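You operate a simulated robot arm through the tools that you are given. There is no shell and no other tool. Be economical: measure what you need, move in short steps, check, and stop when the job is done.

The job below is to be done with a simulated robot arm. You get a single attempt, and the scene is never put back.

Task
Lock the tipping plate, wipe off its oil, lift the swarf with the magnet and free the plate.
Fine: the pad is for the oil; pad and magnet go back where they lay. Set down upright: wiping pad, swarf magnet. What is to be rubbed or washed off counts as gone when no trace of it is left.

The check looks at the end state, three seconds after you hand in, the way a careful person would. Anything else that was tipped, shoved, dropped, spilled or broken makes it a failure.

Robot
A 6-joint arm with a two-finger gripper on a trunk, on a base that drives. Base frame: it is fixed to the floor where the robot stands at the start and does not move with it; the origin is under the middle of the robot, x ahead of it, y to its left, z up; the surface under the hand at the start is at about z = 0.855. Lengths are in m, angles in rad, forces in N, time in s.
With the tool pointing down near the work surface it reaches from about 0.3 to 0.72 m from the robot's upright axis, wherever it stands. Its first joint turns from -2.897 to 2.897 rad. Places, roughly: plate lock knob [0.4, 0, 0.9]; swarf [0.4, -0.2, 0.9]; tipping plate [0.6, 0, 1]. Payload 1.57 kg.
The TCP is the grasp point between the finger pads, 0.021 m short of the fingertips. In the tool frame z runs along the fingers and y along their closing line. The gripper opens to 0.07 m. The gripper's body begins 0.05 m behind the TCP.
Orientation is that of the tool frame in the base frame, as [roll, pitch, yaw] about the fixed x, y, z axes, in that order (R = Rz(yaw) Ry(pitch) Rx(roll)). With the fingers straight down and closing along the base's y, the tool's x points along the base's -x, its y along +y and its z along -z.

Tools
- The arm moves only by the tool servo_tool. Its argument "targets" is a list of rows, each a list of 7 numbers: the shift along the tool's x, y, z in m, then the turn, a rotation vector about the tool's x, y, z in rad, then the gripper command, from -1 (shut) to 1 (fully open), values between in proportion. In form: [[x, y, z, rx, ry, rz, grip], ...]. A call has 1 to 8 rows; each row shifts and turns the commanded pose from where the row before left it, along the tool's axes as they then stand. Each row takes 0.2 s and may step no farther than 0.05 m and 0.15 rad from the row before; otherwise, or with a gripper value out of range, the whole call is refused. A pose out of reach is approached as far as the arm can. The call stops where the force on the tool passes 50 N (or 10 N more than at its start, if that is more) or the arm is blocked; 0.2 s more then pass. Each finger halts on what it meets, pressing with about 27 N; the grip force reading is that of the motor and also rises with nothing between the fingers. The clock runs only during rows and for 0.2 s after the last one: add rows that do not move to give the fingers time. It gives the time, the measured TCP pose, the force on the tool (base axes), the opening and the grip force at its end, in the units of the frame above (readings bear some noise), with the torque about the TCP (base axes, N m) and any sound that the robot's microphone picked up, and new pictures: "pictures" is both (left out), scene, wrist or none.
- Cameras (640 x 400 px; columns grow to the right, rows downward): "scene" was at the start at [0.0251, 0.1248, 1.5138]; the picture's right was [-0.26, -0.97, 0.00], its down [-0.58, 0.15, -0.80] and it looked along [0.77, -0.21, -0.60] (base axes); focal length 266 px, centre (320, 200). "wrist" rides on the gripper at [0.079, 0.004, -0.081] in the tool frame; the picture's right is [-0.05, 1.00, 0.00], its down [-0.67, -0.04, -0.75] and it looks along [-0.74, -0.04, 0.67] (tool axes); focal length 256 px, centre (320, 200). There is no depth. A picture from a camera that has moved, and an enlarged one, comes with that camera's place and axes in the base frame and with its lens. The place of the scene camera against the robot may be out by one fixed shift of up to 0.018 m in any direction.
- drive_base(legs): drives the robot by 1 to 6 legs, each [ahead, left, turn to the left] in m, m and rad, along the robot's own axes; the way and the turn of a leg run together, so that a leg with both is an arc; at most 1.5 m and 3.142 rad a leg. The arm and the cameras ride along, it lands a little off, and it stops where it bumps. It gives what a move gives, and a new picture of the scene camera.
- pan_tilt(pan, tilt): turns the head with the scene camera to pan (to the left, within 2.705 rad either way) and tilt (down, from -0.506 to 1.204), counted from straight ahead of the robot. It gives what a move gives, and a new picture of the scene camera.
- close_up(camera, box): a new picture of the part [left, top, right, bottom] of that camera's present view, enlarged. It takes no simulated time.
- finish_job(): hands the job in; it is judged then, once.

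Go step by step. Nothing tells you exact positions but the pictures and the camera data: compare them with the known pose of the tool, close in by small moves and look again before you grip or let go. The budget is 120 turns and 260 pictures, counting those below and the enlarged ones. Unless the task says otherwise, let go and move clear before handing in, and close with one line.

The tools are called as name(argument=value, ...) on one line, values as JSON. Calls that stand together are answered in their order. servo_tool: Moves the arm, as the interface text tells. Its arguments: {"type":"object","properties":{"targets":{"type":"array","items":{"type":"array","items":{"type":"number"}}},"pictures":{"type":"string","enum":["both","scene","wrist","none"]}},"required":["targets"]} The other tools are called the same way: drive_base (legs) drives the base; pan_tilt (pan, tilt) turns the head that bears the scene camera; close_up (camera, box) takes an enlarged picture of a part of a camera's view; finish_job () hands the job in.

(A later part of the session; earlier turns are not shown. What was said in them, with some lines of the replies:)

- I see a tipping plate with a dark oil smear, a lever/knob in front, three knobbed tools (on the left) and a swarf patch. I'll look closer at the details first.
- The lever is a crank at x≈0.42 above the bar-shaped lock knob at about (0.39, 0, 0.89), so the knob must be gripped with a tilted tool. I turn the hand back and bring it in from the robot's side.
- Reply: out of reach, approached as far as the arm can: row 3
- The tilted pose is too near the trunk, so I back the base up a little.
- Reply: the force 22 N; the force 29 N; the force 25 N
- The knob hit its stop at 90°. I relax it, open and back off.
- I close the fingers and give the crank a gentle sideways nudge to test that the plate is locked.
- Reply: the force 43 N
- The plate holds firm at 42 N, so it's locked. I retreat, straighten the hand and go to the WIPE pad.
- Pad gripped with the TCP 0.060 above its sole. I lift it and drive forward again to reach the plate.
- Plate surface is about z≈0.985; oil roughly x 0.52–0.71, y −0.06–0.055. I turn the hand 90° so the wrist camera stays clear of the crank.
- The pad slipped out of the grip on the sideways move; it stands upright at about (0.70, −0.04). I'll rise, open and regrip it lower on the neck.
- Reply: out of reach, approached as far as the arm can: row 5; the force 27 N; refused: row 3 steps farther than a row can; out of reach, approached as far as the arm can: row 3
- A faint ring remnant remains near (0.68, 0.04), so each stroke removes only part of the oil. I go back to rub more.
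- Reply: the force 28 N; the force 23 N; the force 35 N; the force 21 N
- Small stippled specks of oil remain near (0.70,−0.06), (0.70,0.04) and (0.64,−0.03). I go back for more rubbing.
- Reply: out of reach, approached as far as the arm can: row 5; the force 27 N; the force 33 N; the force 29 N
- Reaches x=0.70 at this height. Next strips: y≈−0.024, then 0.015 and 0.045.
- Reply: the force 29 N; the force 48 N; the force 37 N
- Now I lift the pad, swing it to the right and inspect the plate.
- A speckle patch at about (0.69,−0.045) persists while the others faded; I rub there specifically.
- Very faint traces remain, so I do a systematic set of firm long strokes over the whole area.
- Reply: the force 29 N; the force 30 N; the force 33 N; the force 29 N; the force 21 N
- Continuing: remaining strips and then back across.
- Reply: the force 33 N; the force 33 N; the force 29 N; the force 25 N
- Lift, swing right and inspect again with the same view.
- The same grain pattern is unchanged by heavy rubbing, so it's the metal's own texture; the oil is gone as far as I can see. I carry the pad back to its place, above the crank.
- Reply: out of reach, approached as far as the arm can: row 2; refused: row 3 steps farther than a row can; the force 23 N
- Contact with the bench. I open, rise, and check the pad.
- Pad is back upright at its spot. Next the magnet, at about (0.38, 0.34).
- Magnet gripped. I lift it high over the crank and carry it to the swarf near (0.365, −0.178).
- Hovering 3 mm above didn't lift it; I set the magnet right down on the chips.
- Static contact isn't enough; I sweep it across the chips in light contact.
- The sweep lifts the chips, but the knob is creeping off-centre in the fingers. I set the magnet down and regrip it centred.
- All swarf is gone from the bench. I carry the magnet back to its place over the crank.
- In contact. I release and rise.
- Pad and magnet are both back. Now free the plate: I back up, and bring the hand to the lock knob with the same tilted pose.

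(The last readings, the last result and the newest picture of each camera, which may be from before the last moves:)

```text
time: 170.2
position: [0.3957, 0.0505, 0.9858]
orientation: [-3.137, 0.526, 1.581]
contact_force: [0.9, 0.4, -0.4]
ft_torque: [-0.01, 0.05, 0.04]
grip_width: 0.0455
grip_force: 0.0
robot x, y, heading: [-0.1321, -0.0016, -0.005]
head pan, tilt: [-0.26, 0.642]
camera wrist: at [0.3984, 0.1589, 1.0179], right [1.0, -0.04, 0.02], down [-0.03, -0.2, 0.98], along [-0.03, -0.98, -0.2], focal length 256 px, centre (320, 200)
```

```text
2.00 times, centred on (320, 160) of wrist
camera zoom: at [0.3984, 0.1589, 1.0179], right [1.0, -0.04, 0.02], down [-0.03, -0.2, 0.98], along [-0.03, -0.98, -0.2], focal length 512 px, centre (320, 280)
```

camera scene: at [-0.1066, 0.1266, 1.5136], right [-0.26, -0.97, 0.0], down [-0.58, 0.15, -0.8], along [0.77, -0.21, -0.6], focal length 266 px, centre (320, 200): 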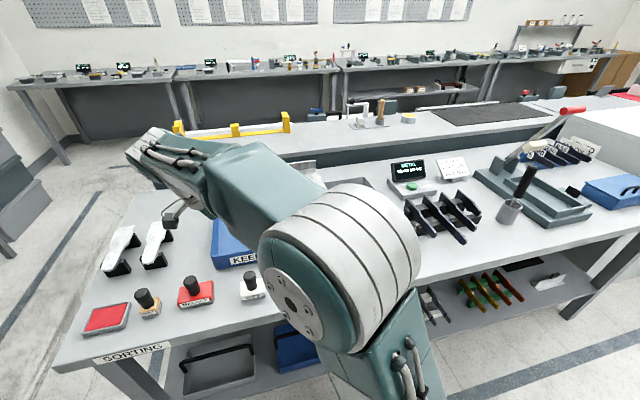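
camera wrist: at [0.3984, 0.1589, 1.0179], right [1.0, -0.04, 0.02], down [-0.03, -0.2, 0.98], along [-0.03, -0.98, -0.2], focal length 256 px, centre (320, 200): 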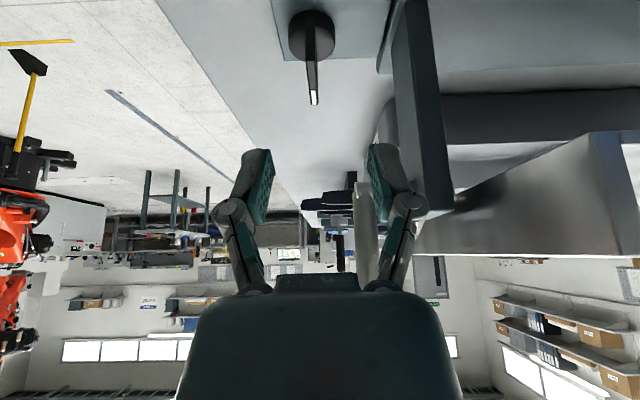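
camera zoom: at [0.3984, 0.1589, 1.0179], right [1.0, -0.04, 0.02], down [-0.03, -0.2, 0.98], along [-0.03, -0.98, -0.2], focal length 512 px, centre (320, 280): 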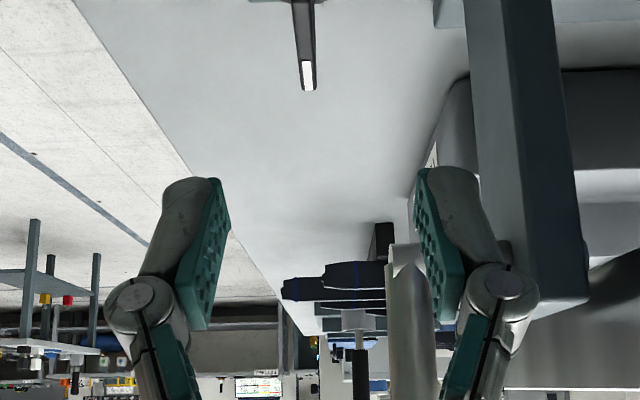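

servo_tool(targets=[[0, -0.0055, 0.04, 0, 0, 0, 0.3], [0, 0, 0.035, 0, 0, 0, 0.3], [-0.001, 0, 0.02, 0, 0, 0, 0.3], [0, 0, 0, 0, 0, 0, 0.3]], pictures="wrist")

close_up(camera="wrist", box=[220, 60, 420, 260])

```text
time: 171.2
position: [0.3853, 0.0018, 0.9045]
orientation: [-3.138, 0.525, 1.584]
contact_force: [-0.1, -1.0, 1.3]
ft_torque: [0.02, -0.01, 0.0]
grip_width: 0.0453
grip_force: 0.1
robot x, y, heading: [-0.1343, 0.0004, 0.003]
head pan, tilt: [-0.26, 0.642]
camera wrist: at [0.3904, 0.1101, 0.9359], right [1.0, -0.04, 0.02], down [-0.03, -0.2, 0.98], along [-0.03, -0.98, -0.2], focal length 256 px, centre (320, 200)
```

wrist: 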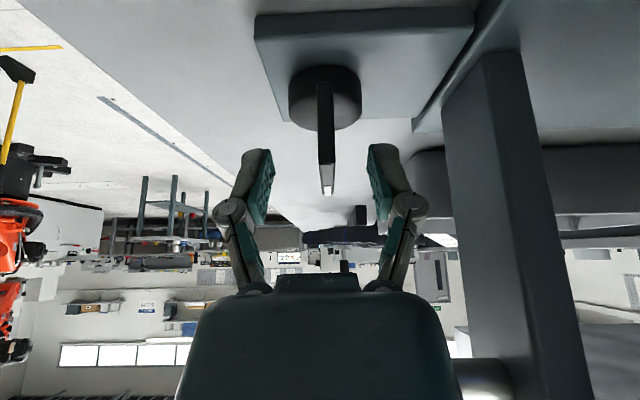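

```text
2.00 times, centred on (320, 160) of wrist
camera zoom: at [0.3904, 0.1101, 0.9359], right [1.0, -0.04, 0.02], down [-0.03, -0.2, 0.98], along [-0.03, -0.98, -0.2], focal length 512 px, centre (320, 280)
```

zoom: 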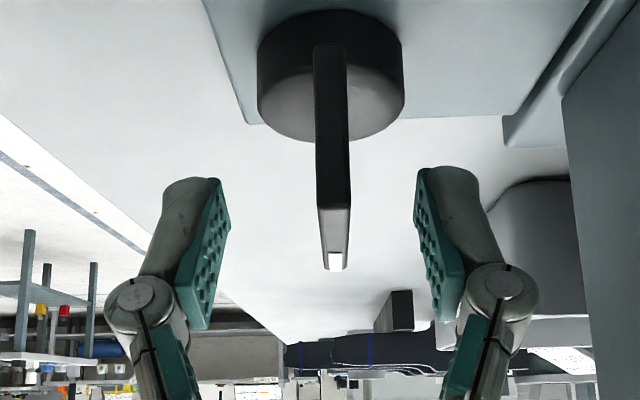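

servo_tool(targets=[[0, 0.0035, 0, 0, 0, 0, 0.3], [0, 0, 0, 0, 0, 0, -0.4], [0, 0, 0, 0, 0, 0, -1], [0, 0, 0, 0, 0, 0, -1], [0, 0, 0, 0, 0, 0, -1]], pictures="none")

servo_tool(targets=[[0, 0, 0, -0.07, 0, -0.121, -1], [0, 0, 0, -0.07, 0, -0.121, -1], [0, 0, 0, -0.07, 0, -0.121, -1]], pictures="none")

```text
time: 172.4
position: [0.3903, 0.0011, 0.9054]
orientation: [-3.138, 0.526, 1.584]
contact_force: [-1.8, 1.3, 5.2]
ft_torque: [0.06, 0.0, -0.01]
grip_width: 0.0061
grip_force: 31.8
robot x, y, heading: [-0.1334, -0.001, -0.001]
head pan, tilt: [-0.26, 0.642]
```

```text
time: 173.2
position: [0.3924, 0.0014, 0.9047]
orientation: [3.14, 0.526, 2.003]
contact_force: [15.0, 2.4, 12.3]
ft_torque: [-0.09, -0.45, -0.04]
grip_width: 0.0059
grip_force: 32.0
robot x, y, heading: [-0.1314, 0.0006, 0.001]
head pan, tilt: [-0.26, 0.642]
```

servo_tool(targets=[[0, 0.0012, 0, -0.07, 0, -0.121, -1], [0, 0.0009, 0, -0.07, 0, -0.121, -1], [0, 0.0009, 0, -0.07, 0, -0.121, -1]], pictures="none")

servo_tool(targets=[[0, 0.0009, 0, -0.07, 0, -0.121, -1], [0, 0.0009, 0, -0.07, 0, -0.121, -1], [0, 0.0005, 0, -0.07, 0, -0.121, -1]], pictures="none")

```text
time: 174.0
position: [0.3929, 0.0028, 0.9051]
orientation: [-3.14, 0.527, 2.422]
contact_force: [12.8, 2.0, 19.8]
ft_torque: [0.29, -0.09, -0.07]
grip_width: 0.0057
grip_force: 32.2
robot x, y, heading: [-0.1331, 0.0002, -0.002]
head pan, tilt: [-0.26, 0.642]
```

```text
time: 174.8
position: [0.394, 0.0044, 0.9057]
orientation: [3.141, 0.523, 2.841]
contact_force: [9.7, -0.5, 20.6]
ft_torque: [0.01, -0.3, -0.04]
grip_width: 0.0061
grip_force: 32.3
robot x, y, heading: [-0.13, -0.0015, -0.002]
head pan, tilt: [-0.26, 0.642]
```

servo_tool(targets=[[0, 0, 0, -0.07, 0, -0.121, -1], [0, 0, 0, -0.07, 0, -0.121, -1], [0, 0, 0, -0.02, 0, -0.035, -1], [0, 0, 0, 0, 0, 0, -1]], pictures="wrist")

```text
time: 175.8
position: [0.3952, 0.0056, 0.9038]
orientation: [-3.14, 0.524, -3.123]
contact_force: [14.4, 7.5, 9.5]
ft_torque: [0.33, -1.05, -0.35]
grip_width: 0.0061
grip_force: 32.3
robot x, y, heading: [-0.1311, 0.0019, 0.005]
head pan, tilt: [-0.26, 0.642]
camera wrist: at [0.2851, 0.0071, 0.936], right [0.03, 1.0, 0.03], down [0.21, -0.03, 0.98], along [0.98, -0.02, -0.21], focal length 256 px, centre (320, 200)
```

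wrist: 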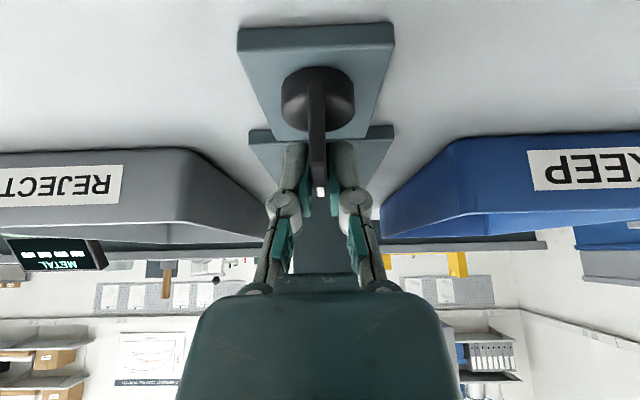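

The knob is back at its starting stop. I relax, open and back off along the tool.

servo_tool(targets=[[0, 0, 0, 0.009, 0, 0.015, -1], [0, 0, 0, 0, 0, 0, 0.3], [0, 0, 0, 0, 0, 0, 0.3], [0, 0, 0, 0, 0, 0, 0.3], [0, 0, -0.03, 0, 0, 0, 0.3], [0, 0, -0.045, 0, 0, 0, 0.3], [0.02, 0, -0.045, 0, 0, 0, 0.3], [0.03, 0, -0.035, 0, 0, 0, 0.3]], pictures="both")

close_up(camera="wrist", box=[200, 0, 440, 160])

```text
time: 177.6
position: [0.2716, 0.0038, 1.0168]
orientation: [-3.141, 0.519, -3.141]
contact_force: [-0.7, -0.6, -0.1]
ft_torque: [0.0, 0.01, 0.0]
grip_width: 0.0455
grip_force: 0.0
robot x, y, heading: [-0.1327, -0.0007, 0.001]
head pan, tilt: [-0.26, 0.642]
camera scene: at [-0.1075, 0.125, 1.5138], right [-0.26, -0.97, 0.0], down [-0.58, 0.15, -0.8], along [0.77, -0.21, -0.6], focal length 266 px, centre (320, 200)
camera wrist: at [0.1617, 0.0091, 1.0492], right [0.05, 1.0, 0.03], down [0.21, -0.03, 0.98], along [0.98, -0.04, -0.21], focal length 256 px, centre (320, 200)
```

scene: 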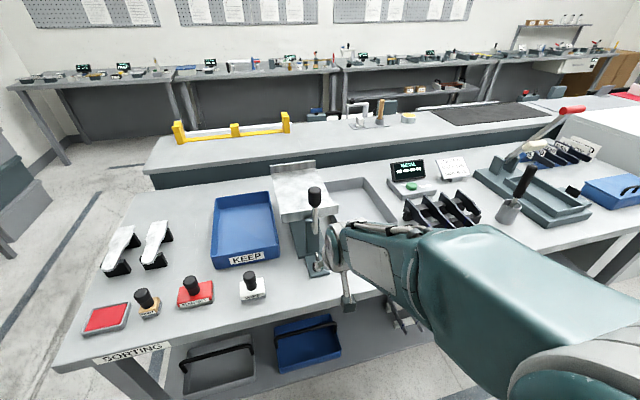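
wrist: 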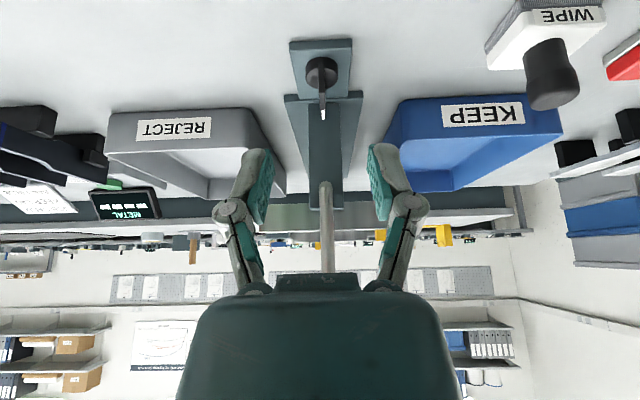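

```text
2.50 times, centred on (320, 80) of wrist
camera zoom: at [0.1617, 0.0091, 1.0492], right [0.05, 1.0, 0.03], down [0.21, -0.03, 0.98], along [0.98, -0.04, -0.21], focal length 640 px, centre (320, 500)
```

zoom: 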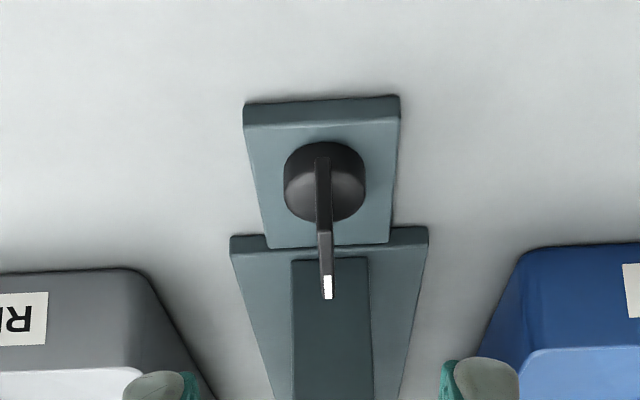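

Knob points as at the start and the plate is level. One last look at the plate and the tools.

close_up(camera="scene", box=[260, 150, 350, 230])

close_up(camera="scene", box=[80, 250, 400, 350])

```text
5.00 times, centred on (305, 190) of scene
camera zoom: at [-0.1075, 0.125, 1.5138], right [-0.26, -0.97, 0.0], down [-0.58, 0.15, -0.8], along [0.77, -0.21, -0.6], focal length 1331 px, centre (395, 250)
```

zoom: 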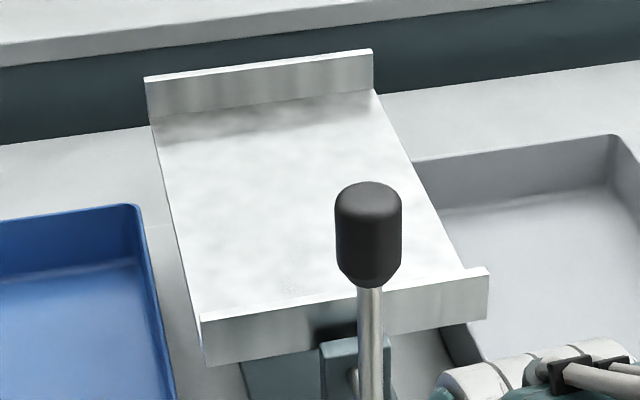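

```text
2.00 times, centred on (240, 300) of scene
camera zoom: at [-0.1075, 0.125, 1.5138], right [-0.26, -0.97, 0.0], down [-0.58, 0.15, -0.8], along [0.77, -0.21, -0.6], focal length 532 px, centre (480, 0)
```

zoom: 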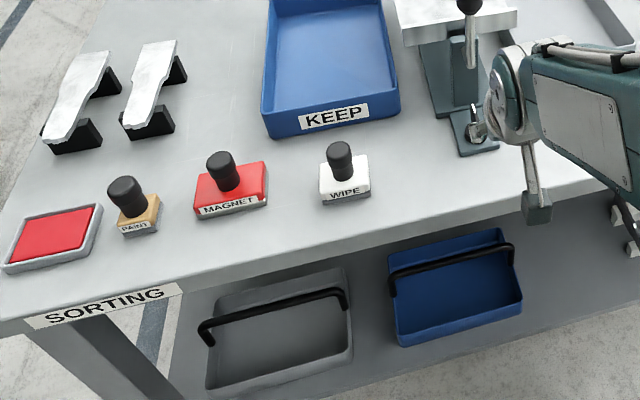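

The plate looks clean and is free again, the swarf is gone, and the tools are back upright in their places. I'm handing in.

finish_job()

```text
The job is handed in.
```

The job is handed in. I locked the plate, wiped off its oil, lifted the swarf with the magnet, set the pad and magnet back upright where they lay, and freed the plate again. I could not get a sharp look at a small patch of the plate behind the crank handle, though I wiped it several times.
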